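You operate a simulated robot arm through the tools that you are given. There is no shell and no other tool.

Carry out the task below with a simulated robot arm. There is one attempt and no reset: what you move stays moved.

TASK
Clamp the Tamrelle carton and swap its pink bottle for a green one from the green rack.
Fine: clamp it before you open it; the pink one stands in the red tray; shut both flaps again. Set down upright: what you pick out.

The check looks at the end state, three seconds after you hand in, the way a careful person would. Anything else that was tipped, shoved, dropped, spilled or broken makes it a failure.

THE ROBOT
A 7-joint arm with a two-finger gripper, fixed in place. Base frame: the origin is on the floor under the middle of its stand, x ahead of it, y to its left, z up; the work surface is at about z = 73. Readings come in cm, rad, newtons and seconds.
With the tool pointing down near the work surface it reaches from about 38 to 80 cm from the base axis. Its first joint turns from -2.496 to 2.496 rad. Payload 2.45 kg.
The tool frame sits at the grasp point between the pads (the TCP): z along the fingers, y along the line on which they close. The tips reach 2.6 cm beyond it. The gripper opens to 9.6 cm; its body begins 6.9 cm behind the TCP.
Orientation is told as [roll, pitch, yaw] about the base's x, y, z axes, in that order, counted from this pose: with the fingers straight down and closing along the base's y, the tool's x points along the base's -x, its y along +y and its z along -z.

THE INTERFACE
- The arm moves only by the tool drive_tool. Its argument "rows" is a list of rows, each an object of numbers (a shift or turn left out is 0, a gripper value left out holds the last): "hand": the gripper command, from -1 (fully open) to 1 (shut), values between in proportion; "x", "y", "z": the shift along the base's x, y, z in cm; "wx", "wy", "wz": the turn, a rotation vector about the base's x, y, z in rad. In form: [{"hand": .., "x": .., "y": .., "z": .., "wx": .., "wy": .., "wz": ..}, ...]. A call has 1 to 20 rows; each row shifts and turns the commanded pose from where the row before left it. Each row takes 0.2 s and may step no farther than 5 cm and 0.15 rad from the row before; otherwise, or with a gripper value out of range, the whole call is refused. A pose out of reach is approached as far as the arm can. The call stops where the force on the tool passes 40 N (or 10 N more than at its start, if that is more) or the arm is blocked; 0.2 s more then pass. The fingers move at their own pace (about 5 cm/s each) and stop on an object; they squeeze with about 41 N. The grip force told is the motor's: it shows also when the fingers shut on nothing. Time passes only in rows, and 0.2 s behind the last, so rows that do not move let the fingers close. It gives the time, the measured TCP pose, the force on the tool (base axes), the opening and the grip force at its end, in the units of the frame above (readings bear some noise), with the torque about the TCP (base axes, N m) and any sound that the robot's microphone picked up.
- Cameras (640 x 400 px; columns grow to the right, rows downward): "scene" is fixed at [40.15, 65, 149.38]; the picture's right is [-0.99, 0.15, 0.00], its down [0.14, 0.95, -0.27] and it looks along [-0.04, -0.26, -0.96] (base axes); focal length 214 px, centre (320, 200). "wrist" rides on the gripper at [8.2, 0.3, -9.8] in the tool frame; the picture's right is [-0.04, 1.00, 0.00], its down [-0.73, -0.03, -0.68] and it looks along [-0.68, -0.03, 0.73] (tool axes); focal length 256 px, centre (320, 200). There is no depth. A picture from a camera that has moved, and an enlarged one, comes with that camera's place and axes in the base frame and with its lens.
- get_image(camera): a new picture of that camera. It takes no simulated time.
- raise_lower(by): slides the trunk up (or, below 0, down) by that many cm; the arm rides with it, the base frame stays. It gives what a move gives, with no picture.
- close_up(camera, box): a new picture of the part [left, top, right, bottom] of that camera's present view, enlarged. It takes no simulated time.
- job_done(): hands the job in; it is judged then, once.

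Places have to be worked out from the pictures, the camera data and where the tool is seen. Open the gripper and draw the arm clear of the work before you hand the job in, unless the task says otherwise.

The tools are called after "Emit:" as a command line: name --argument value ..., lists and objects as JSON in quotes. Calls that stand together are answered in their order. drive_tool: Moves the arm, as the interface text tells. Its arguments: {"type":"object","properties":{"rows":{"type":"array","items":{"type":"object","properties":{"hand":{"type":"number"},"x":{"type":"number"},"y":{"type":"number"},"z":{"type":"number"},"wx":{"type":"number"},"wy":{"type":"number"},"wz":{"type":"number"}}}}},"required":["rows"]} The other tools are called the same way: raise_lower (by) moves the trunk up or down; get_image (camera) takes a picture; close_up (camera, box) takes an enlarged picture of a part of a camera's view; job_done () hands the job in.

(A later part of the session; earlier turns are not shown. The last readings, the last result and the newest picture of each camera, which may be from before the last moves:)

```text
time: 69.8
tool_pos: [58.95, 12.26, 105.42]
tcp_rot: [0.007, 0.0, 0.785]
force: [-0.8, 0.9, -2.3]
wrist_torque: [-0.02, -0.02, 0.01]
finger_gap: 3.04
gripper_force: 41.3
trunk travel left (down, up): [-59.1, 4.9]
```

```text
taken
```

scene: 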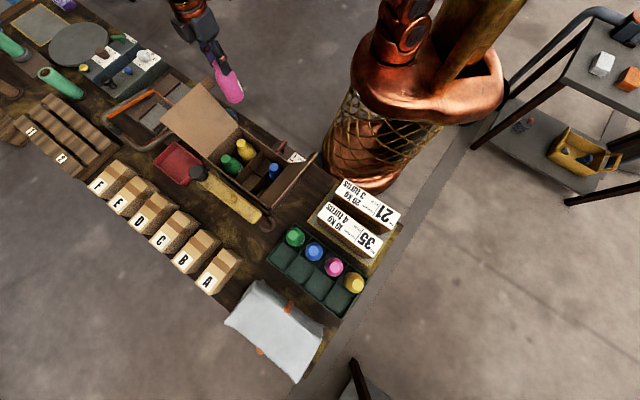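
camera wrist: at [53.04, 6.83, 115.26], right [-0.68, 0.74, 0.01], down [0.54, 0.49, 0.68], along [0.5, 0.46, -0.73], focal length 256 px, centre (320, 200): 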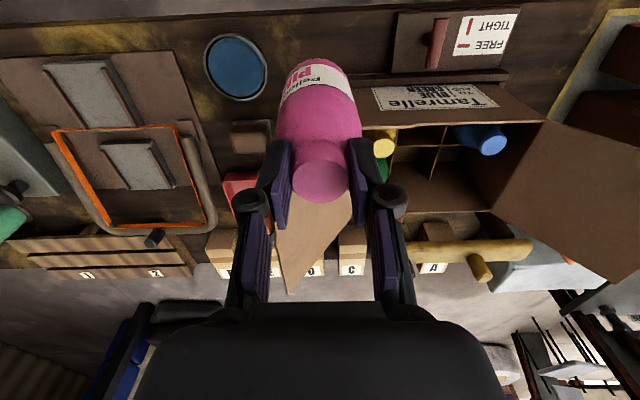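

I check the bench strip beneath the bottle for free space and the bench edge.

Emit:
close_up --camera "wrist" --box '[180, 0, 480, 130]'

Emit:
close_up --camera "scene" --box '[190, 50, 310, 150]'

```text
2.13 times, centred on (330, 65) of wrist
camera zoom: at [53.04, 6.83, 115.26], right [-0.68, 0.74, 0.01], down [0.54, 0.49, 0.68], along [0.5, 0.46, -0.73], focal length 546 px, centre (299, 488)
```

zoom: 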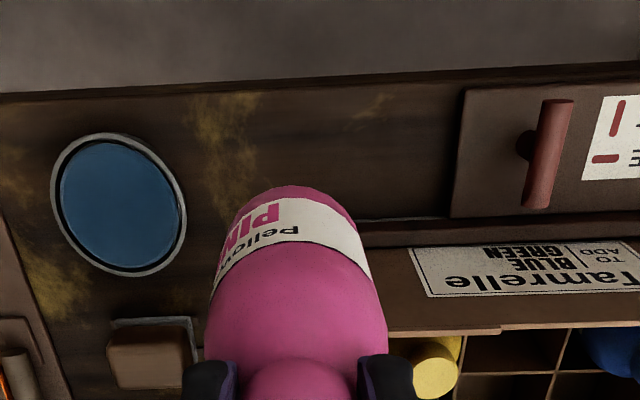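

```text
4.00 times, centred on (250, 100) of scene
camera zoom: at [40.15, 65.0, 149.38], right [-0.99, 0.15, 0.0], down [0.14, 0.95, -0.27], along [-0.04, -0.26, -0.96], focal length 858 px, centre (600, 600)
```

zoom: 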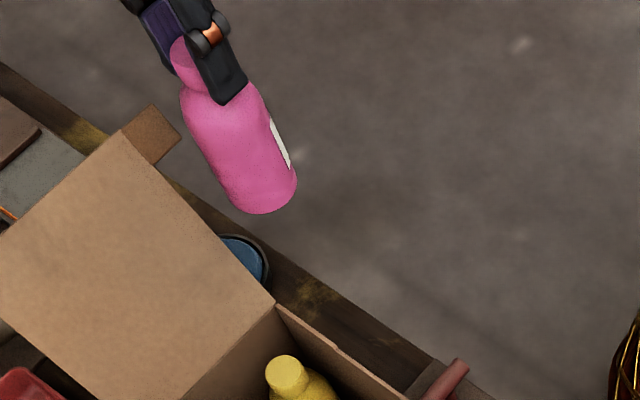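

The bench edge is at e2≈47.3 so I shift 1.4 cm inward onto the bench, then lower to just above contact.

Emit:
drive_tool --rows '[{"x": 0.3, "y": 0.66}, {"x": 0.29, "y": 0.66}, {"z": -3.5}, {"z": -3.5}, {"z": -3.5}, {"z": -3.5}, {"z": -3.0}, {"z": -1.5}]'

Emit:
get_image --camera "wrist"

Emit:
close_up --camera "scene" --box '[190, 50, 310, 150]'

```text
time: 71.7
tool_pos: [59.66, 13.65, 87.04]
tcp_rot: [0.005, -0.004, 0.785]
force: [-3.4, 1.3, 4.0]
wrist_torque: [-0.01, -0.48, 0.12]
finger_gap: 3.04
gripper_force: 40.8
trunk travel left (down, up): [-59.1, 4.9]
```

```text
taken
camera wrist: at [53.69, 8.19, 96.77], right [-0.68, 0.73, 0.0], down [0.54, 0.49, 0.68], along [0.5, 0.46, -0.73], focal length 256 px, centre (320, 200)
```

wrist: 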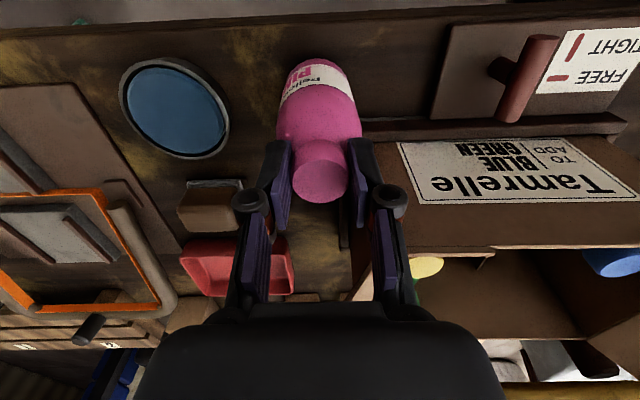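

```text
4.00 times, centred on (250, 100) of scene
camera zoom: at [40.15, 65.0, 149.38], right [-0.99, 0.15, 0.0], down [0.14, 0.95, -0.27], along [-0.04, -0.26, -0.96], focal length 858 px, centre (600, 600)
```

zoom: 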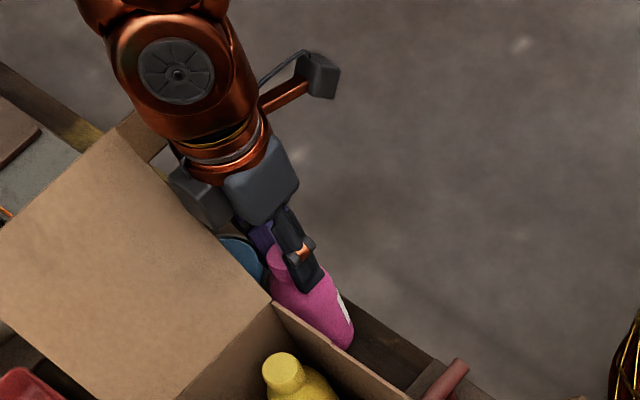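

A light contact (~6 N) has appeared, acting high up: the wrist link is brushing the open upper flap. I rise off it and use a spot further along toward the handle plate instead, away from the flap.

Emit:
drive_tool --rows '[{"z": 2}, {"z": 3, "x": -0.5, "y": 0.3}, {"x": -2.2, "y": 1.2, "z": 1}, {"x": -2.3, "y": 1.3}]'

Emit:
get_image --camera "wrist"

Emit:
close_up --camera "wrist" --box '[230, 0, 430, 130]'

Emit:
close_up --camera "scene" --box '[190, 50, 310, 150]'

```text
time: 72.7
tool_pos: [54.65, 16.57, 92.93]
tcp_rot: [0.004, -0.002, 0.783]
force: [0.8, 0.0, -3.8]
wrist_torque: [-0.01, 0.04, -0.01]
finger_gap: 3.04
gripper_force: 41.4
trunk travel left (down, up): [-59.1, 4.9]
```

```text
taken
camera wrist: at [48.75, 11.0, 102.74], right [-0.68, 0.74, 0.01], down [0.54, 0.49, 0.68], along [0.5, 0.46, -0.73], focal length 256 px, centre (320, 200)
```

wrist: 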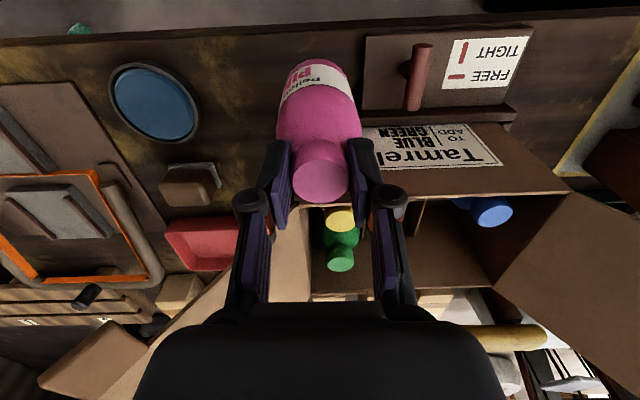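

```text
3.08 times, centred on (330, 65) of wrist
camera zoom: at [48.75, 11.0, 102.74], right [-0.68, 0.74, 0.01], down [0.54, 0.49, 0.68], along [0.5, 0.46, -0.73], focal length 788 px, centre (289, 615)
```

zoom: 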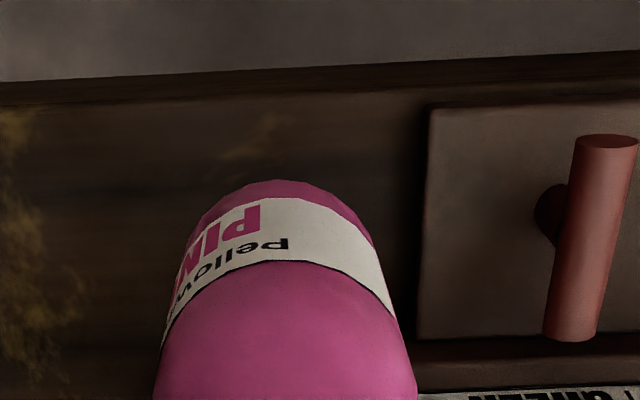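

```text
4.00 times, centred on (250, 100) of scene
camera zoom: at [40.15, 65.0, 149.38], right [-0.99, 0.15, 0.0], down [0.14, 0.95, -0.27], along [-0.04, -0.26, -0.96], focal length 858 px, centre (600, 600)
```

zoom: 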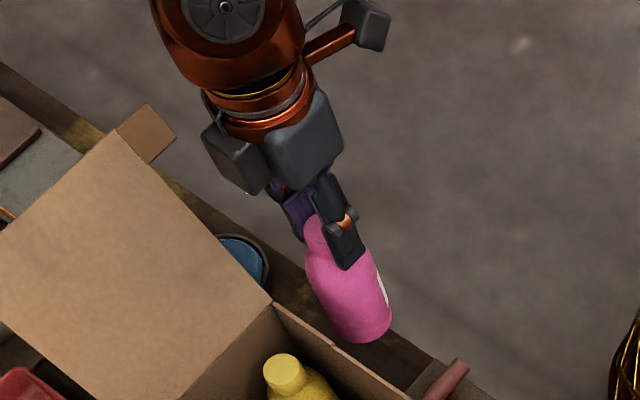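

The strip here is bare: plate edge, rail and bench edge are each about 1 cm or more from the bottle. I nudge 0.4 cm inward and lower until it touches down.

Emit:
drive_tool --rows '[{"x": 0.3, "y": 0.3, "z": -2.5}, {"z": -2.5}, {"z": -1.4}, {"z": -0.4}, {"z": -0.3}]'

```text
time: 73.8
tool_pos: [54.84, 16.91, 85.95]
tcp_rot: [0.004, -0.004, 0.785]
force: [-1.5, -1.4, 6.1]
wrist_torque: [0.03, 0.24, 0.02]
finger_gap: 3.04
gripper_force: 41.5
trunk travel left (down, up): [-59.1, 4.9]
```

Touch-down: about 9 N upward, centred. I open the fingers to release the bottle and check that it stands.

Emit:
drive_tool --rows '[{"hand": -0.1}, {}, {}, {}]'

Emit:
get_image --camera "wrist"

```text
time: 74.8
tool_pos: [54.78, 16.79, 85.89]
tcp_rot: [0.005, -0.001, 0.786]
force: [-1.3, 0.5, -0.1]
wrist_torque: [0.01, 0.0, 0.01]
finger_gap: 5.28
gripper_force: 0.0
trunk travel left (down, up): [-59.1, 4.9]
```

```text
taken
camera wrist: at [48.93, 11.32, 95.68], right [-0.68, 0.74, 0.01], down [0.54, 0.49, 0.68], along [0.5, 0.46, -0.73], focal length 256 px, centre (320, 200)
```

wrist: 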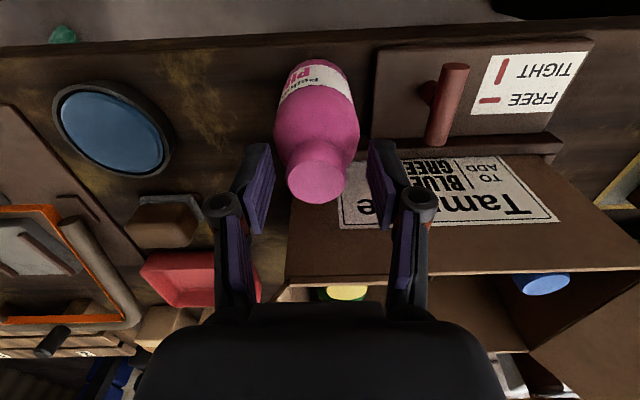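

The pink bottle stands upright on the bench. I rise straight up, then travel high over the carton to the green rack, rotating the hand on the way, with the fingers wide open for viewing.

Emit:
drive_tool --rows '[{"z": 2}, {"z": 3}, {"z": 4}, {"z": 4}, {"z": 4.5}, {"z": 4.5, "hand": -0.1}]'

Emit:
get_image --camera "wrist"

```text
time: 76.2
tool_pos: [54.66, 16.93, 107.99]
tcp_rot: [0.005, -0.001, 0.785]
force: [0.0, -0.7, 0.8]
wrist_torque: [0.0, 0.01, -0.01]
finger_gap: 5.28
gripper_force: 0.1
trunk travel left (down, up): [-59.1, 4.9]
```

```text
taken
camera wrist: at [48.86, 11.38, 117.83], right [-0.68, 0.74, 0.01], down [0.54, 0.49, 0.68], along [0.5, 0.46, -0.73], focal length 256 px, centre (320, 200)
```

wrist: 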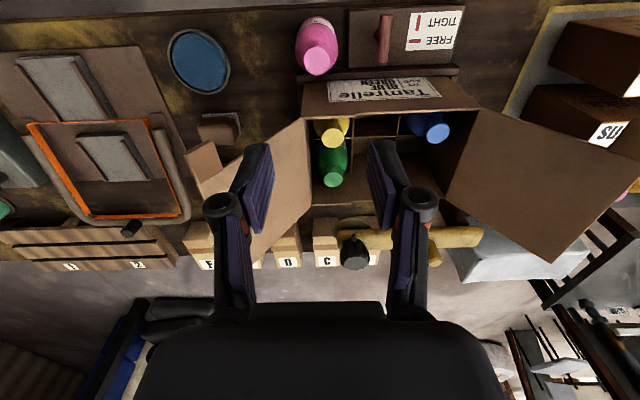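

Pink stands safely. Now I travel to above the green bottle in the rack.

Emit:
drive_tool --rows '[{"x": -0.68, "y": 3.3, "wz": -0.14}, {"x": -0.68, "y": 3.3, "wz": -0.14}, {"x": -0.68, "y": 3.3, "wz": -0.14}, {"x": -0.68, "y": 3.3, "wz": -0.14}, {"x": -0.68, "y": 3.3, "wz": -0.14}, {"x": -0.68, "y": 3.3, "wz": -0.14}, {"x": -0.68, "y": 3.3, "wz": -0.14}, {"x": -0.68, "y": 3.3, "wz": -0.14}, {"x": -0.68, "y": 3.3, "wz": -0.14}, {"x": -0.68, "y": 3.3, "wz": -0.14}, {"x": -0.68, "y": 3.3, "wz": -0.14}, {"x": -0.68, "y": 3.3, "wz": -0.14}]'

Emit:
get_image --camera "wrist"

Emit:
get_image --camera "scene"

```text
time: 78.8
tool_pos: [45.67, 54.9, 105.92]
tcp_rot: [0.004, -0.002, -0.899]
force: [0.3, 0.5, 0.1]
wrist_torque: [-0.01, -0.01, 0.02]
finger_gap: 5.28
gripper_force: 0.1
out of reach, approached as far as the arm can: row 12
trunk travel left (down, up): [-59.1, 4.9]
```

```text
taken
camera wrist: at [40.84, 61.51, 115.81], right [0.81, 0.59, 0.0], down [0.43, -0.59, 0.68], along [0.41, -0.55, -0.73], focal length 256 px, centre (320, 200)
```

wrist: 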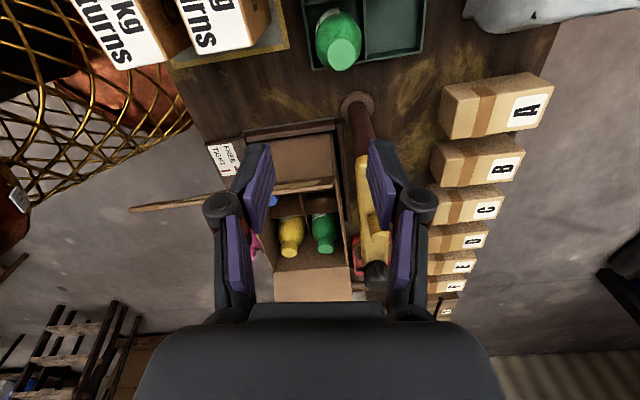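

```text
taken
```

scene: 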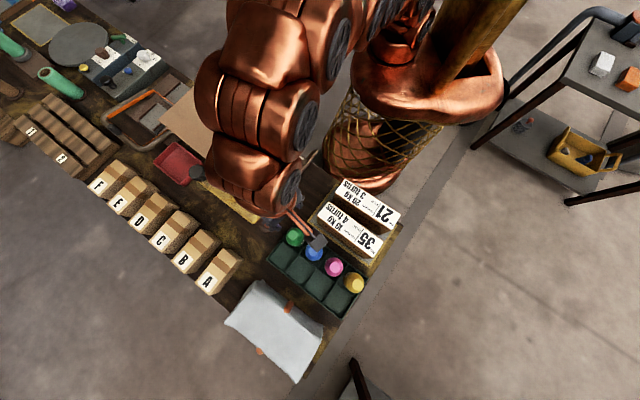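

The green cap is at about (46.65, 57.35). I centre above it and descend part way to check alignment.

Emit:
drive_tool --rows '[{"x": 0.5, "y": 1.2, "z": -1}, {"x": 0.48, "y": 1.25, "z": -2}, {"z": -2.5}, {"z": -2.5}]'

Emit:
get_image --camera "wrist"

Emit:
close_up --camera "scene" --box '[240, 170, 360, 270]'

```text
time: 79.8
tool_pos: [46.75, 57.46, 98.06]
tcp_rot: [0.006, -0.001, -0.895]
force: [-0.1, 1.3, 0.0]
wrist_torque: [0.0, 0.01, -0.01]
finger_gap: 5.3
gripper_force: 0.0
trunk travel left (down, up): [-59.1, 4.9]
```

```text
taken
camera wrist: at [41.79, 64.08, 107.74], right [0.8, 0.59, 0.01], down [0.43, -0.59, 0.68], along [0.41, -0.54, -0.73], focal length 256 px, centre (320, 200)
```

wrist: 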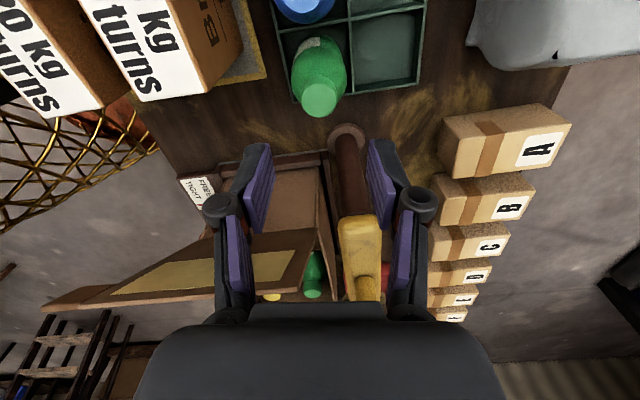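

```text
4.00 times, centred on (300, 220) of scene
camera zoom: at [40.15, 65.0, 149.38], right [-0.99, 0.15, 0.0], down [0.14, 0.95, -0.27], along [-0.04, -0.26, -0.96], focal length 858 px, centre (400, 120)
```

zoom: 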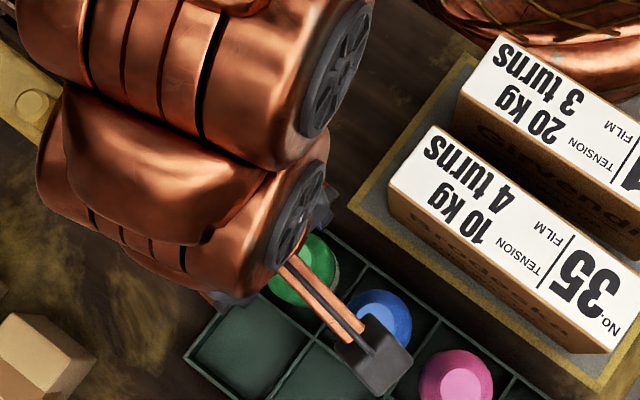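

Alignment looks good (cap centred in the column). I descend toward the cap and check again just before gripping.

Emit:
drive_tool --rows '[{"z": -3}, {"z": -3}, {"z": -2}, {"z": -1.5}]'

Emit:
get_image --camera "wrist"

```text
time: 80.8
tool_pos: [46.64, 57.53, 88.46]
tcp_rot: [0.007, -0.002, -0.895]
force: [0.2, 0.7, -0.6]
wrist_torque: [0.03, -0.01, -0.01]
finger_gap: 5.31
gripper_force: 0.1
trunk travel left (down, up): [-59.1, 4.9]
```

```text
taken
camera wrist: at [41.79, 64.1, 98.26], right [0.8, 0.59, 0.01], down [0.43, -0.59, 0.68], along [0.41, -0.54, -0.73], focal length 256 px, centre (320, 200)
```

wrist: 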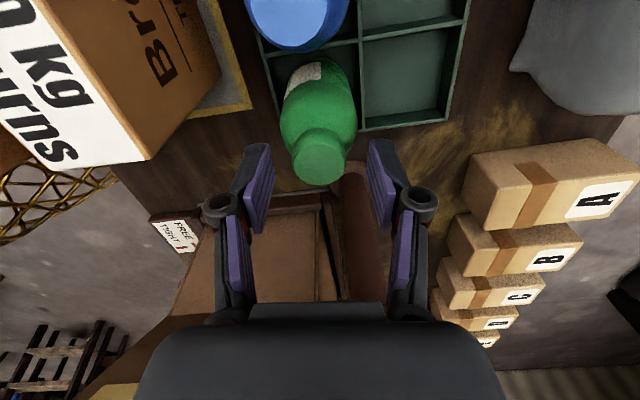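

Cap top is about 2.3 cm below the TCP (z ≈ 86.2) and centred. I go down 1.9 cm and close on the cap.

Emit:
drive_tool --rows '[{"z": -1}, {"z": -0.9}, {"hand": 1}, {}, {}, {}, {}]'

Emit:
get_image --camera "wrist"

```text
time: 82.5
tool_pos: [46.67, 57.33, 86.63]
tcp_rot: [0.004, -0.002, -0.896]
force: [0.2, -0.1, -0.1]
wrist_torque: [-0.03, 0.0, -0.01]
finger_gap: 3.03
gripper_force: 41.3
trunk travel left (down, up): [-59.1, 4.9]
```

```text
taken
camera wrist: at [41.74, 64.08, 96.32], right [0.8, 0.59, 0.01], down [0.43, -0.59, 0.68], along [0.41, -0.55, -0.73], focal length 256 px, centre (320, 200)
```

wrist: 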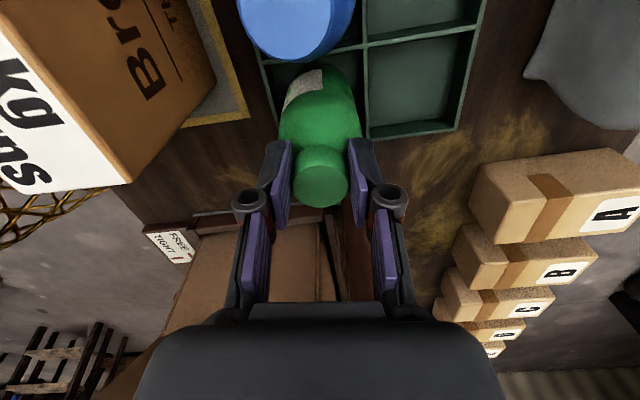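

Green is gripped (gap 3.03, 41 N). I lift slowly straight up.

Emit:
drive_tool --rows '[{"z": 0.7}, {"z": 1.3}, {"z": 2}, {"z": 3}, {"z": 3.5}, {"z": 3.5}, {"z": 3.5}]'

Emit:
raise_lower --by 4.7

Emit:
get_image --camera "wrist"

Emit:
get_image --camera "scene"

```text
time: 84.0
tool_pos: [46.69, 57.46, 104.05]
tcp_rot: [0.008, -0.002, -0.898]
force: [-0.6, 0.2, -2.2]
wrist_torque: [0.06, 0.02, 0.0]
finger_gap: 3.06
gripper_force: 41.1
trunk travel left (down, up): [-59.1, 4.9]
```

```text
time: 84.9
tool_pos: [46.6, 57.43, 108.71]
tcp_rot: [0.007, -0.002, -0.896]
force: [0.0, 0.8, -2.6]
wrist_torque: [0.03, 0.03, 0.04]
finger_gap: 3.08
gripper_force: 41.3
trunk travel left (down, up): [-63.8, 0.2]
```

```text
taken
camera wrist: at [41.75, 64.03, 118.48], right [0.8, 0.59, 0.01], down [0.43, -0.59, 0.68], along [0.41, -0.54, -0.73], focal length 256 px, centre (320, 200)
```

wrist: 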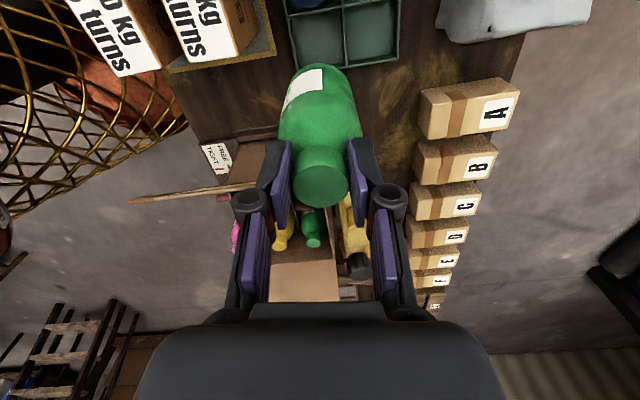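

```text
taken
```

scene: 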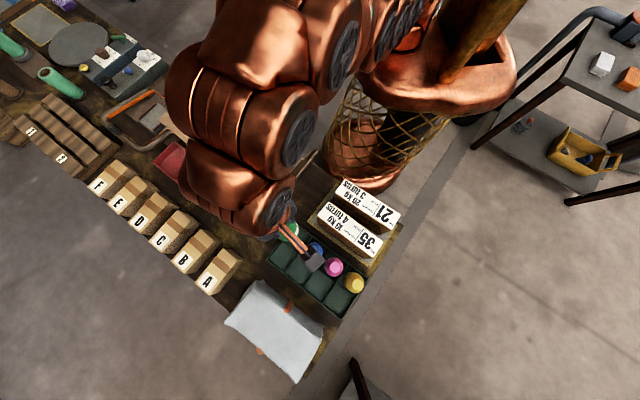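

Green hangs freely (≈2.5 N). To avoid the inner flap and the yellow arm, I carry it around on the robot side: over the mat boxes (tops ≈ z 89, bottle bottom ≈ 96), then along in front of the carton.

Emit:
drive_tool --rows '[{"x": -2.61, "y": -2.44}, {"x": -2.61, "y": -2.44}, {"x": -2.61, "y": -2.44}, {"x": -2.61, "y": -2.44}, {"x": -2.61, "y": -2.44}, {"x": -2.61, "y": -2.44}, {"x": -2.61, "y": -2.44}]'

Emit:
get_image --camera "scene"

```text
time: 86.5
tool_pos: [28.38, 40.44, 108.76]
tcp_rot: [0.007, -0.001, -0.896]
force: [0.8, 0.8, -2.0]
wrist_torque: [0.03, 0.05, -0.01]
finger_gap: 3.05
gripper_force: 41.2
trunk travel left (down, up): [-63.8, 0.2]
```

```text
taken
```

scene: 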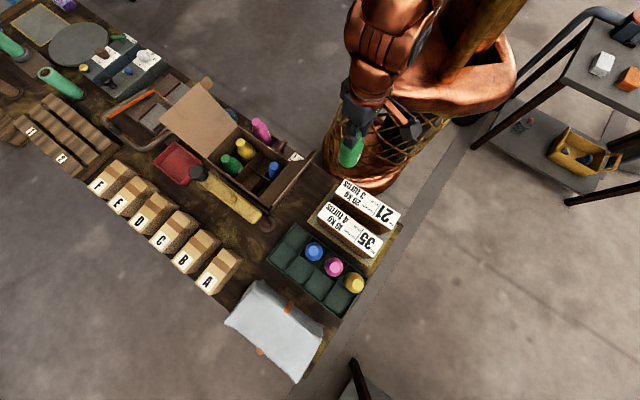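

All clear; the rest of the rack is undisturbed. I continue along the front of the carton, turning the hand to yaw 0.

Emit:
drive_tool --rows '[{"x": 2.53, "y": -2.53, "wz": 0.149}, {"x": 2.53, "y": -2.53, "wz": 0.149}, {"x": 2.53, "y": -2.53, "wz": 0.149}, {"x": 2.53, "y": -2.53, "wz": 0.149}, {"x": 2.53, "y": -2.53, "wz": 0.149}, {"x": 2.53, "y": -2.53, "wz": 0.149}]'

Emit:
get_image --camera "wrist"

Emit:
get_image --camera "scene"

```text
time: 87.9
tool_pos: [43.44, 25.03, 108.58]
tcp_rot: [0.008, -0.002, 0.003]
force: [0.6, 0.3, -2.6]
wrist_torque: [0.0, 0.01, 0.02]
finger_gap: 3.03
gripper_force: 40.2
trunk travel left (down, up): [-63.8, 0.2]
```

```text
taken
camera wrist: at [35.35, 25.47, 118.47], right [0.04, 1.0, 0.01], down [0.73, -0.03, 0.68], along [0.68, -0.02, -0.73], focal length 256 px, centre (320, 200)
```

wrist: 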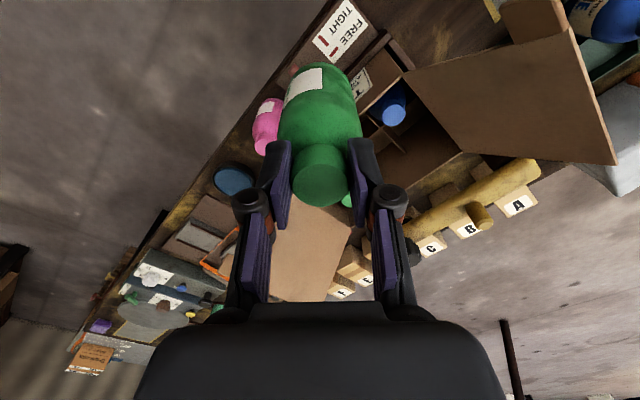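

```text
taken
```

scene: 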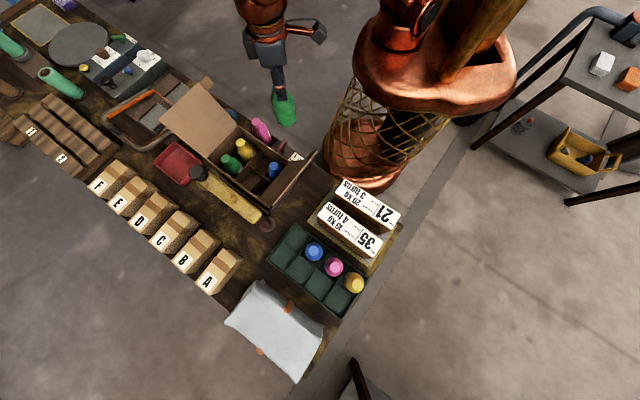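

Both bottles and flaps are fine. I move the green bottle over its cell at the pink's former position, still high.

Emit:
drive_tool --rows '[{"x": 2.0, "y": 2.53}, {"x": 2.0, "y": 2.53}, {"x": 2.0, "y": 2.53}, {"x": 2.0, "y": 2.53}, {"x": 2.0, "y": 2.53}, {"x": 1.98, "y": 2.55}]'

Emit:
get_image --camera "wrist"

Emit:
close_up --camera "scene" --box '[200, 100, 330, 220]'

```text
time: 89.3
tool_pos: [55.45, 40.31, 108.77]
tcp_rot: [0.008, -0.002, 0.0]
force: [-0.3, -0.7, -3.0]
wrist_torque: [0.0, 0.01, 0.0]
finger_gap: 3.06
gripper_force: 41.1
trunk travel left (down, up): [-63.8, 0.2]
```

```text
taken
camera wrist: at [47.28, 40.73, 118.53], right [0.04, 1.0, 0.01], down [0.73, -0.03, 0.68], along [0.68, -0.02, -0.73], focal length 256 px, centre (320, 200)
```

wrist: 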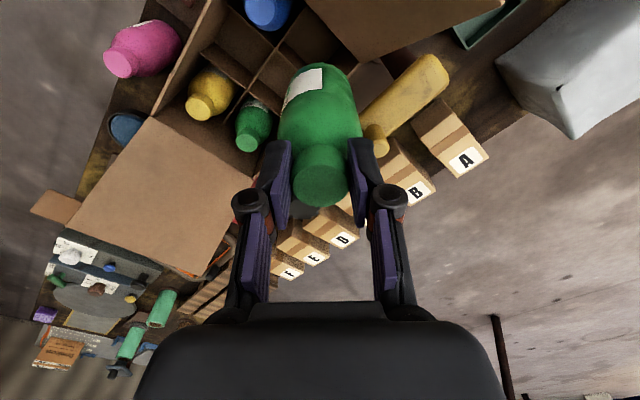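

```text
3.33 times, centred on (265, 160) of scene
camera zoom: at [40.15, 65.0, 149.38], right [-0.99, 0.15, 0.0], down [0.14, 0.95, -0.27], along [-0.04, -0.26, -0.96], focal length 715 px, centre (503, 333)
```

zoom: 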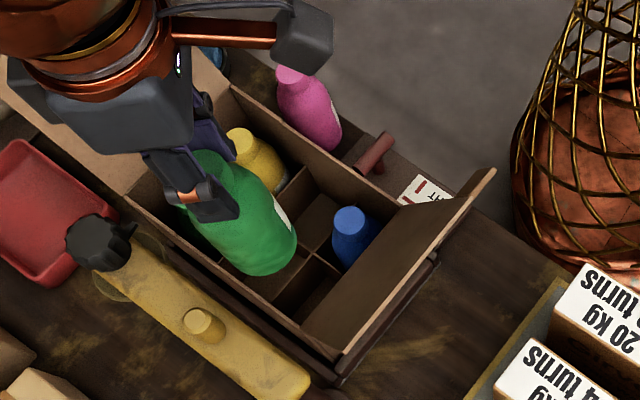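

The bottle is above its cell. I lower to just above divider height and check.

Emit:
drive_tool --rows '[{"z": -3}, {"z": -3}, {"z": -3}, {"z": -2.5}]'

Emit:
get_image --camera "wrist"

Emit:
close_up --camera "scene" --box '[200, 100, 330, 220]'

```text
time: 90.3
tool_pos: [55.61, 40.25, 97.14]
tcp_rot: [0.006, -0.002, 0.0]
force: [-0.7, -0.2, -2.6]
wrist_torque: [0.03, -0.02, -0.02]
finger_gap: 3.05
gripper_force: 41.4
trunk travel left (down, up): [-63.8, 0.2]
```

```text
taken
camera wrist: at [47.39, 40.66, 106.99], right [0.04, 1.0, 0.01], down [0.73, -0.03, 0.68], along [0.68, -0.02, -0.73], focal length 256 px, centre (320, 200)
```

wrist: 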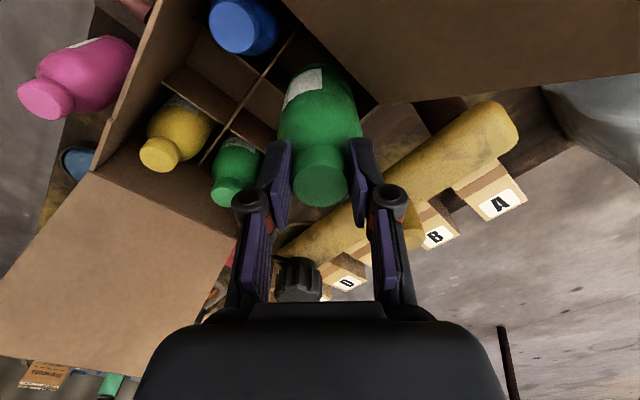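

```text
3.33 times, centred on (265, 160) of scene
camera zoom: at [40.15, 65.0, 149.38], right [-0.99, 0.15, 0.0], down [0.14, 0.95, -0.27], along [-0.04, -0.26, -0.96], focal length 715 px, centre (503, 333)
```

zoom: 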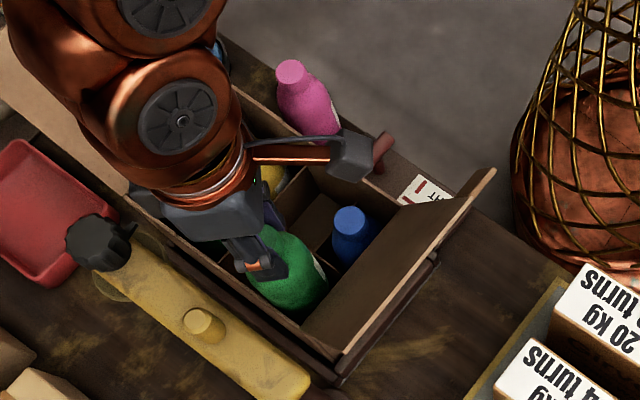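

Well inside the cell. I continue down slowly until it touches the carton floor.

Emit:
drive_tool --rows '[{"x": -0.1, "z": -2}, {"z": -2}, {"z": -2}, {"z": -1.5}, {"z": -1.2}, {"z": -0.5}]'

```text
time: 91.7
tool_pos: [55.34, 40.26, 87.96]
tcp_rot: [0.007, -0.002, 0.001]
force: [-0.1, 0.3, -3.4]
wrist_torque: [0.01, 0.02, -0.01]
finger_gap: 3.03
gripper_force: 40.9
trunk travel left (down, up): [-63.8, 0.2]
```

No contact yet at z = 87.96. I go on in small steps to touch-down.

Emit:
drive_tool --rows '[{"z": -0.4}, {"z": -0.3}, {"z": -0.3}]'

```text
time: 92.5
tool_pos: [55.45, 40.33, 86.88]
tcp_rot: [0.007, -0.001, 0.001]
force: [-0.6, 0.3, -2.7]
wrist_torque: [0.02, -0.01, 0.01]
finger_gap: 3.06
gripper_force: 41.2
trunk travel left (down, up): [-63.8, 0.2]
```

Emit:
drive_tool --rows '[{"z": -0.2}, {"z": -0.2}]'

```text
time: 93.1
tool_pos: [55.4, 40.32, 86.94]
tcp_rot: [0.011, -0.004, -0.001]
force: [-4.5, -1.4, 27.4]
wrist_torque: [-0.14, 0.55, -0.01]
finger_gap: 3.04
gripper_force: 40.8
trunk travel left (down, up): [-63.8, 0.2]
```

Firm touch-down on the carton floor. I ease up 0.2 cm and open the fingers just enough to let go.

Emit:
drive_tool --rows '[{"z": 0.2}, {"hand": 0.08}, {}, {}, {}]'

Emit:
get_image --camera "wrist"

```text
time: 94.3
tool_pos: [55.52, 40.16, 86.81]
tcp_rot: [0.005, -0.001, -0.002]
force: [3.0, -2.5, -2.2]
wrist_torque: [-0.03, 0.01, -0.03]
finger_gap: 4.17
gripper_force: 0.1
trunk travel left (down, up): [-63.8, 0.2]
```

```text
taken
camera wrist: at [47.31, 40.62, 96.61], right [0.04, 1.0, 0.01], down [0.73, -0.03, 0.68], along [0.68, -0.02, -0.73], focal length 256 px, centre (320, 200)
```

wrist: 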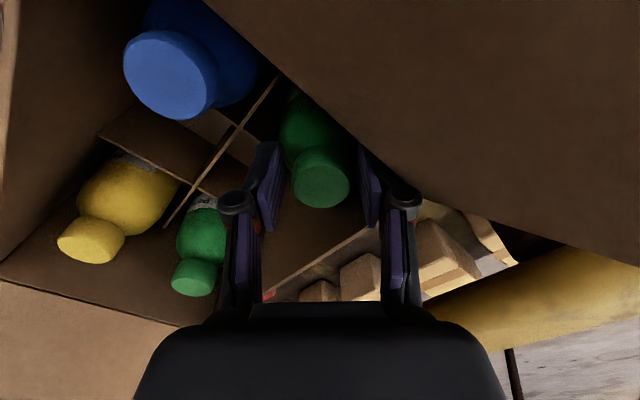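

The green bottle is released. I rise slowly and check it stays put.

Emit:
drive_tool --rows '[{"z": 0.8}, {"z": 1.5}, {"z": 2.5}, {"z": 3}, {"z": 3}]'

Emit:
get_image --camera "wrist"

Emit:
close_up --camera "scene" --box '[200, 100, 330, 220]'

```text
time: 95.5
tool_pos: [55.45, 40.38, 97.57]
tcp_rot: [0.008, -0.002, 0.0]
force: [-0.1, 0.7, 0.4]
wrist_torque: [-0.01, 0.0, -0.07]
finger_gap: 4.43
gripper_force: 0.0
trunk travel left (down, up): [-63.8, 0.2]
```

```text
taken
camera wrist: at [47.34, 40.64, 107.4], right [0.04, 1.0, 0.01], down [0.73, -0.03, 0.68], along [0.68, -0.02, -0.73], focal length 256 px, centre (320, 200)
```

wrist: 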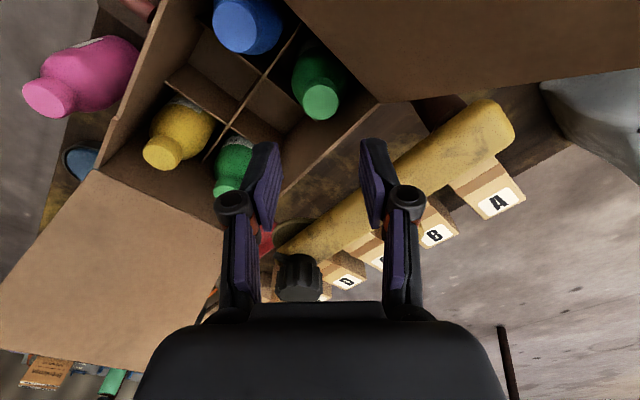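

```text
3.33 times, centred on (265, 160) of scene
camera zoom: at [40.15, 65.0, 149.38], right [-0.99, 0.15, 0.0], down [0.14, 0.95, -0.27], along [-0.04, -0.26, -0.96], focal length 715 px, centre (503, 333)
```

zoom: 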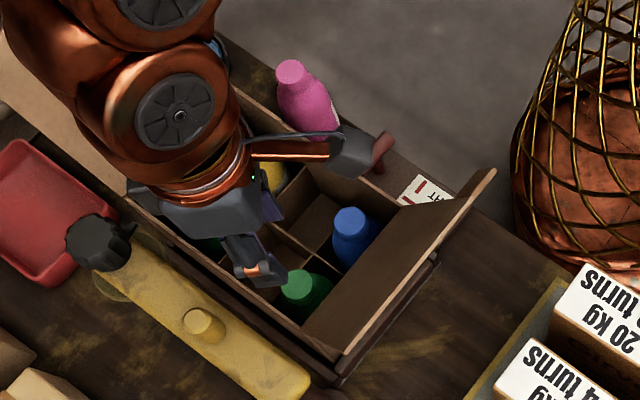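

The green bottle stands in the pink's old cell. Now the flaps: inner one first. I close the fingers, rise over the flap, and go to its outer (rack) side with the tool straight down.

Emit:
drive_tool --rows '[{"z": 3.5}, {"z": 3.5}, {"hand": 1, "z": 3}, {"x": -2.45, "y": 1.57, "wz": -0.131}, {"x": -2.45, "y": 1.57, "wz": -0.131}, {"x": -2.45, "y": 1.57, "wz": -0.131}, {"x": -2.45, "y": 1.57, "wz": -0.131}, {"x": -2.45, "y": 1.57, "wz": -0.131}, {"x": -2.45, "y": 1.57, "wz": -0.131}]'

Emit:
get_image --camera "wrist"

Emit:
get_image --camera "scene"

```text
time: 97.5
tool_pos: [40.73, 49.61, 107.59]
tcp_rot: [0.007, -0.001, -0.788]
force: [0.5, 0.4, -0.1]
wrist_torque: [0.02, 0.03, -0.05]
finger_gap: 0.0
gripper_force: 28.6
trunk travel left (down, up): [-63.8, 0.2]
```

```text
taken
camera wrist: at [35.19, 55.77, 117.37], right [0.74, 0.68, 0.01], down [0.49, -0.54, 0.68], along [0.46, -0.5, -0.73], focal length 256 px, centre (320, 200)
```

wrist: 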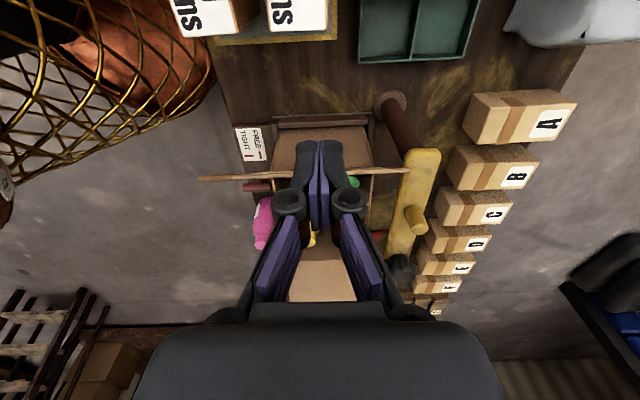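

```text
taken
```

scene: 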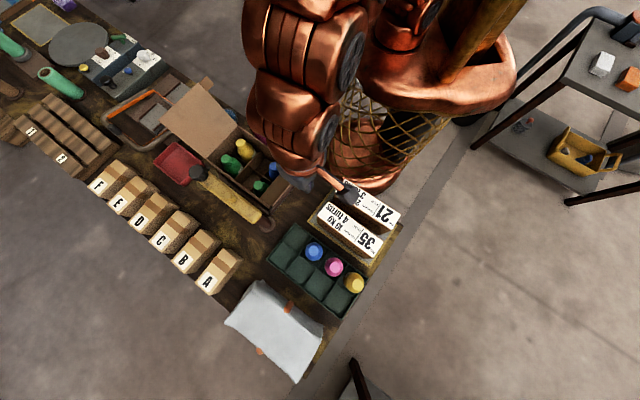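

The flap is edge-on just ahead (tip near e1≈-2, z≈100). I descend to TCP z = 99 behind it and push it toward closed in steps.

Emit:
drive_tool --rows '[{"z": -3}, {"z": -3}, {"z": -2.6}, {"x": 1.2, "y": -1.2}, {"x": 1.2, "y": -1.2}, {"x": 1.2, "y": -1.2}, {"x": 1.2, "y": -1.2}]'

Emit:
get_image --camera "wrist"

Emit:
close_up --camera "scene" --box '[200, 100, 360, 240]'

```text
time: 99.1
tool_pos: [45.43, 44.78, 98.95]
tcp_rot: [0.007, -0.001, -0.787]
force: [-0.1, 0.8, -0.2]
wrist_torque: [0.01, -0.01, -0.01]
finger_gap: 0.01
gripper_force: 29.1
trunk travel left (down, up): [-63.8, 0.2]
```

```text
taken
camera wrist: at [39.91, 50.92, 108.78], right [0.74, 0.68, 0.01], down [0.49, -0.54, 0.68], along [0.46, -0.5, -0.73], focal length 256 px, centre (320, 200)
```

wrist: 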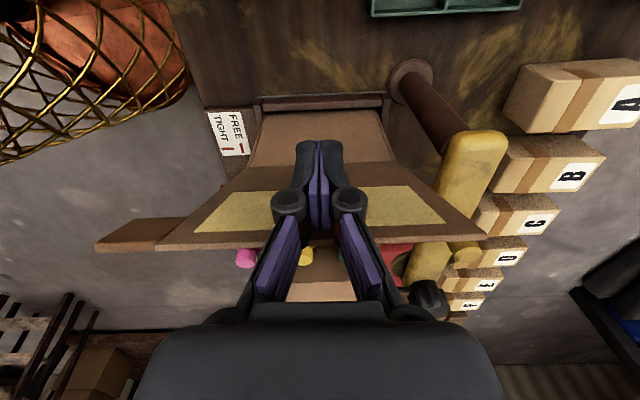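

```text
2.86 times, centred on (280, 170) of scene
camera zoom: at [40.15, 65.0, 149.38], right [-0.99, 0.15, 0.0], down [0.14, 0.95, -0.27], along [-0.04, -0.26, -0.96], focal length 613 px, centre (434, 286)
```

zoom: 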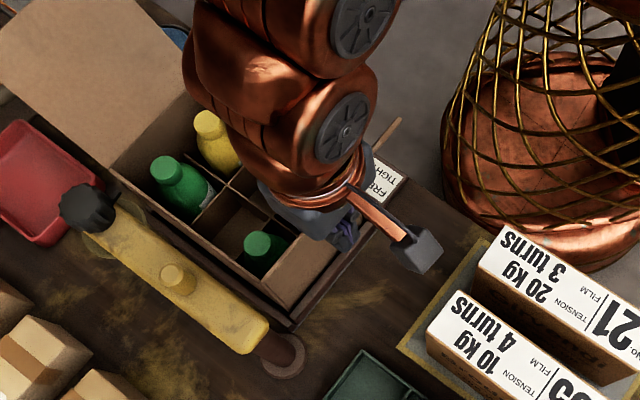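

The flap is following smoothly. I continue pushing it over past vertical.

Emit:
drive_tool --rows '[{"x": 1.1, "y": -1.1}, {"x": 1.1, "y": -1.1}, {"x": 1.1, "y": -1.1}, {"x": 1.1, "y": -1.1}, {"x": 1.1, "y": -1.1}, {"x": 1.1, "y": -1.1}]'

Emit:
get_image --camera "wrist"

Emit:
close_up --camera "scene" --box '[200, 100, 360, 240]'

```text
time: 99.8
tool_pos: [47.63, 42.8, 99.36]
tcp_rot: [0.018, -0.001, -0.788]
force: [-8.3, -2.7, 21.4]
wrist_torque: [-0.23, -0.29, -0.29]
finger_gap: 0.63
gripper_force: 28.3
trunk travel left (down, up): [-63.8, 0.2]
stopped in row 3: the force on the tool passed its limit at 44 N (the readings are from after the stop); the commanded pose is now the measured one
```

```text
taken
camera wrist: at [42.1, 48.79, 109.28], right [0.74, 0.68, 0.02], down [0.49, -0.55, 0.68], along [0.47, -0.49, -0.73], focal length 256 px, centre (320, 200)
```

wrist: 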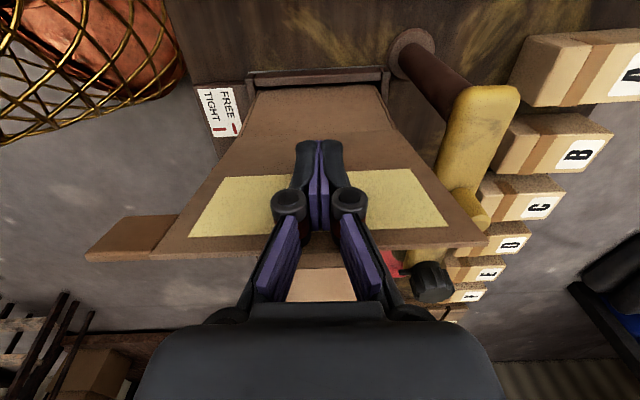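

```text
2.86 times, centred on (280, 170) of scene
camera zoom: at [40.15, 65.0, 149.38], right [-0.99, 0.15, 0.0], down [0.14, 0.95, -0.27], along [-0.04, -0.26, -0.96], focal length 613 px, centre (434, 286)
```

zoom: 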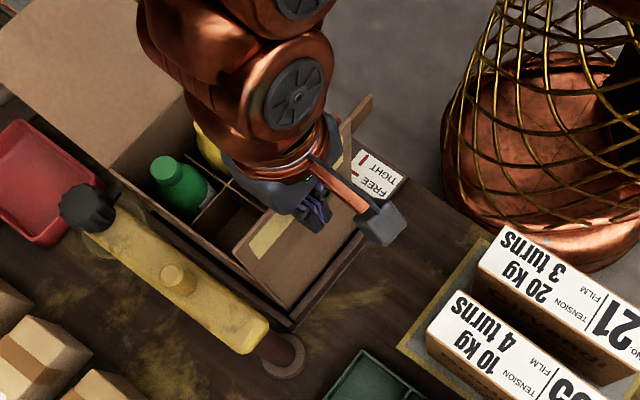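

The flap's edge is catching at the knuckles (44 N). I back off 1 cm, raise the tool 2.7 cm so only the fingertips touch near the flap's top edge, and push on gently.

Emit:
drive_tool --rows '[{"x": -0.8, "y": 0.8}, {"z": 1.3}, {"z": 1.4}, {"x": 0.7, "y": -0.7}, {"x": 0.7, "y": -0.7}, {"x": 0.7, "y": -0.7}, {"x": 0.7, "y": -0.7}]'

Emit:
get_image --camera "wrist"

```text
time: 101.4
tool_pos: [49.68, 40.84, 101.97]
tcp_rot: [0.014, -0.001, -0.786]
force: [0.7, 0.3, 0.5]
wrist_torque: [0.04, 0.02, 0.01]
finger_gap: 0.01
gripper_force: 28.0
trunk travel left (down, up): [-63.8, 0.2]
```

```text
taken
camera wrist: at [44.21, 46.84, 111.79], right [0.74, 0.68, 0.01], down [0.49, -0.55, 0.68], along [0.47, -0.49, -0.73], focal length 256 px, centre (320, 200)
```

wrist: 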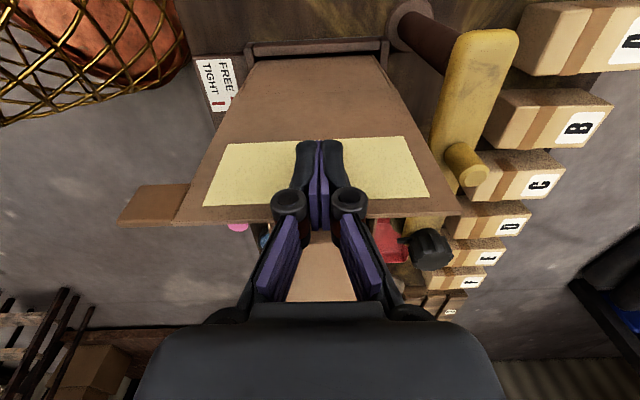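

The flap is now just past vertical and easy to move. I keep pushing it over and then follow it down.

Emit:
drive_tool --rows '[{"x": 1.02, "y": -1.02}, {"x": 1.02, "y": -1.02}, {"x": 1.02, "y": -1.02}, {"x": 1.02, "y": -1.02}, {"x": 0.88, "y": -0.88, "z": -1.45}, {"x": 0.88, "y": -0.88, "z": -1.45}, {"x": 0.71, "y": -0.71, "z": -1.75}, {"x": 0.71, "y": -0.71, "z": -1.75}]'

Emit:
get_image --camera "wrist"

Emit:
close_up --camera "scene" --box '[200, 100, 360, 240]'

```text
time: 103.2
tool_pos: [57.07, 33.42, 95.51]
tcp_rot: [0.017, -0.003, -0.787]
force: [-0.4, 0.7, 0.3]
wrist_torque: [0.03, -0.03, 0.01]
finger_gap: 0.01
gripper_force: 28.8
trunk travel left (down, up): [-63.8, 0.2]
```

```text
taken
camera wrist: at [51.52, 39.52, 105.39], right [0.74, 0.68, 0.02], down [0.49, -0.55, 0.68], along [0.47, -0.49, -0.73], focal length 256 px, centre (320, 200)
```

wrist: 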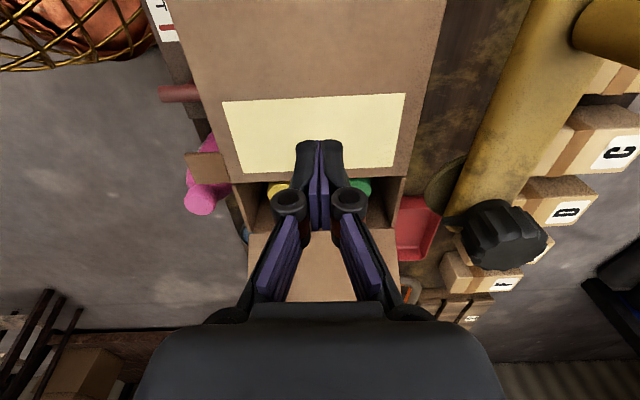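

```text
2.86 times, centred on (280, 170) of scene
camera zoom: at [40.15, 65.0, 149.38], right [-0.99, 0.15, 0.0], down [0.14, 0.95, -0.27], along [-0.04, -0.26, -0.96], focal length 613 px, centre (434, 286)
```

zoom: 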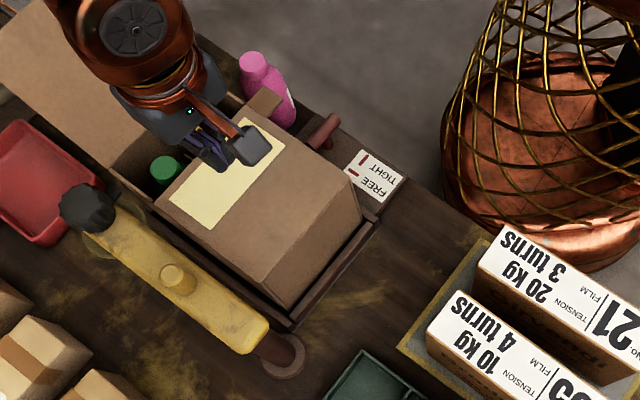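

The inner flap is nearly down. I press it gently flat from above.

Emit:
drive_tool --rows '[{"z": -1.5}, {"z": -1.2}, {"z": -0.8}, {"z": -0.5}, {"z": -0.4}]'

Emit:
get_image --camera "wrist"

```text
time: 104.4
tool_pos: [57.09, 33.49, 91.2]
tcp_rot: [0.014, -0.002, -0.785]
force: [-0.4, 0.0, 0.2]
wrist_torque: [0.0, 0.01, 0.0]
finger_gap: 0.04
gripper_force: 28.8
trunk travel left (down, up): [-63.8, 0.2]
```

```text
taken
camera wrist: at [51.53, 39.58, 100.99], right [0.74, 0.68, 0.01], down [0.49, -0.55, 0.68], along [0.47, -0.49, -0.73], focal length 256 px, centre (320, 200)
```

wrist: 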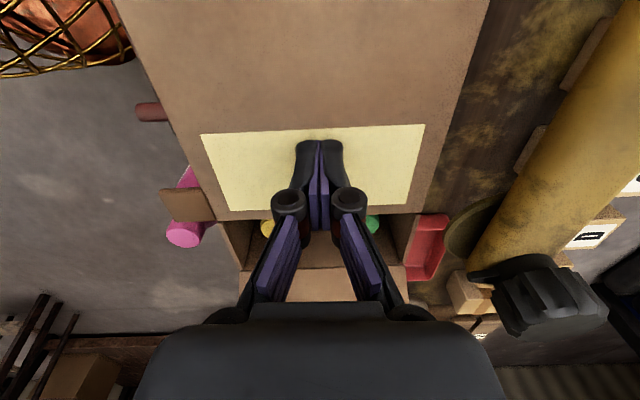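

Emit:
drive_tool --rows '[{"z": -0.3}, {"z": -0.3}, {"z": -0.3}]'

```text
time: 105.2
tool_pos: [57.11, 33.59, 90.43]
tcp_rot: [0.016, -0.002, -0.784]
force: [-1.5, 1.1, 15.1]
wrist_torque: [0.11, 0.19, -0.04]
finger_gap: 0.62
gripper_force: 28.9
trunk travel left (down, up): [-63.8, 0.2]
```

The inner flap is flat (15 N contact at z ≈ 87.8). I rise and go over to the outer side of the upper flap, staying high.

Emit:
drive_tool --rows '[{"z": 1.5}, {"z": 3.5}, {"z": 4}, {"z": 4}, {"z": 3.8}, {"x": 1.88, "y": -3.14}, {"x": 1.88, "y": -3.14}, {"x": 1.88, "y": -3.14}, {"x": 1.88, "y": -3.14}, {"x": 1.88, "y": -3.14}, {"x": 1.88, "y": -3.14}, {"x": 1.88, "y": -3.14}, {"x": 1.88, "y": -3.14}]'

Emit:
get_image --camera "wrist"

Emit:
get_image --camera "scene"

```text
time: 108.0
tool_pos: [72.21, 8.45, 107.02]
tcp_rot: [0.015, -0.002, -0.785]
force: [-0.3, 0.5, 0.0]
wrist_torque: [-0.04, -0.03, -0.02]
finger_gap: 0.0
gripper_force: 28.4
trunk travel left (down, up): [-63.8, 0.2]
```

```text
taken
camera wrist: at [66.58, 14.48, 116.81], right [0.74, 0.68, 0.01], down [0.49, -0.55, 0.68], along [0.47, -0.49, -0.73], focal length 256 px, centre (320, 200)
```

wrist: 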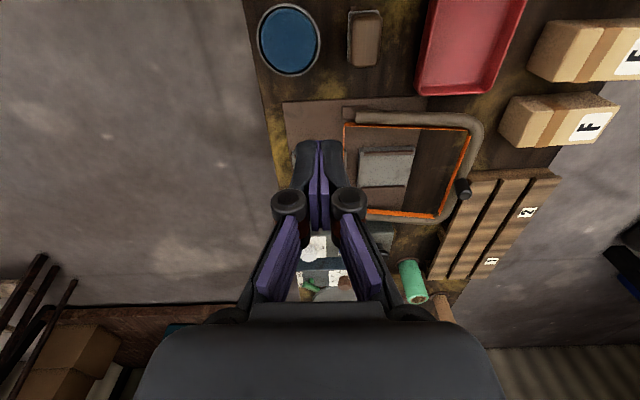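

```text
taken
```

scene: 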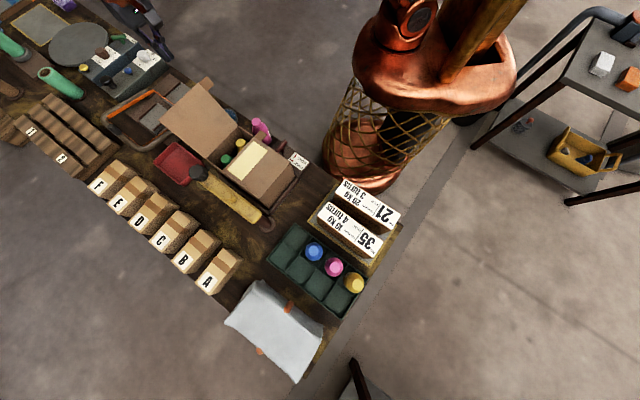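

Good view; the upper flap hangs open toward me behind the camera's view. I descend on its outer side and begin pushing it back, rising along with its edge.

Emit:
drive_tool --rows '[{"z": -3}, {"z": -3}, {"z": -3}, {"x": -1.1, "y": 1.1}, {"x": -1.1, "y": 1.1}, {"x": -0.7, "y": 0.7, "z": 0.5}, {"x": -0.7, "y": 0.7, "z": 0.7}]'

Emit:
close_up --camera "scene" --box '[130, 30, 290, 190]'

Emit:
get_image --camera "wrist"

```text
time: 109.6
tool_pos: [68.44, 11.95, 99.42]
tcp_rot: [0.014, -0.002, -0.785]
force: [0.1, -0.4, -0.2]
wrist_torque: [0.02, 0.02, 0.02]
finger_gap: 0.0
gripper_force: 28.4
trunk travel left (down, up): [-63.8, 0.2]
```

```text
2.50 times, centred on (210, 110) of scene
camera zoom: at [40.15, 65.0, 149.38], right [-0.99, 0.15, 0.0], down [0.14, 0.95, -0.27], along [-0.04, -0.26, -0.96], focal length 536 px, centre (595, 425)
```

zoom: 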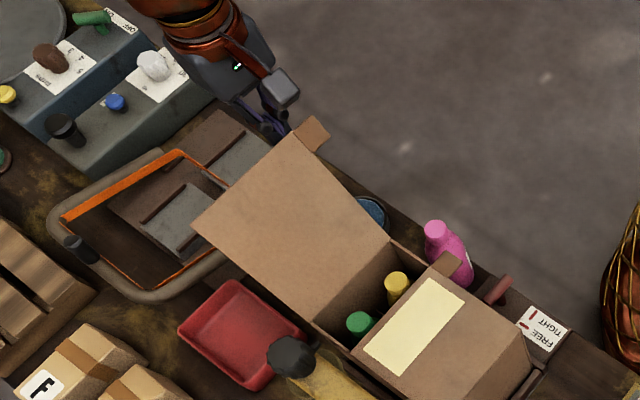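

```text
taken
camera wrist: at [62.97, 17.99, 109.1], right [0.74, 0.68, 0.01], down [0.49, -0.55, 0.68], along [0.47, -0.49, -0.73], focal length 256 px, centre (320, 200)
```

wrist: 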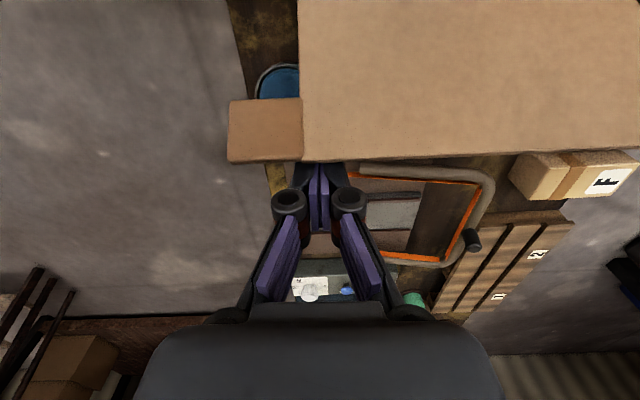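

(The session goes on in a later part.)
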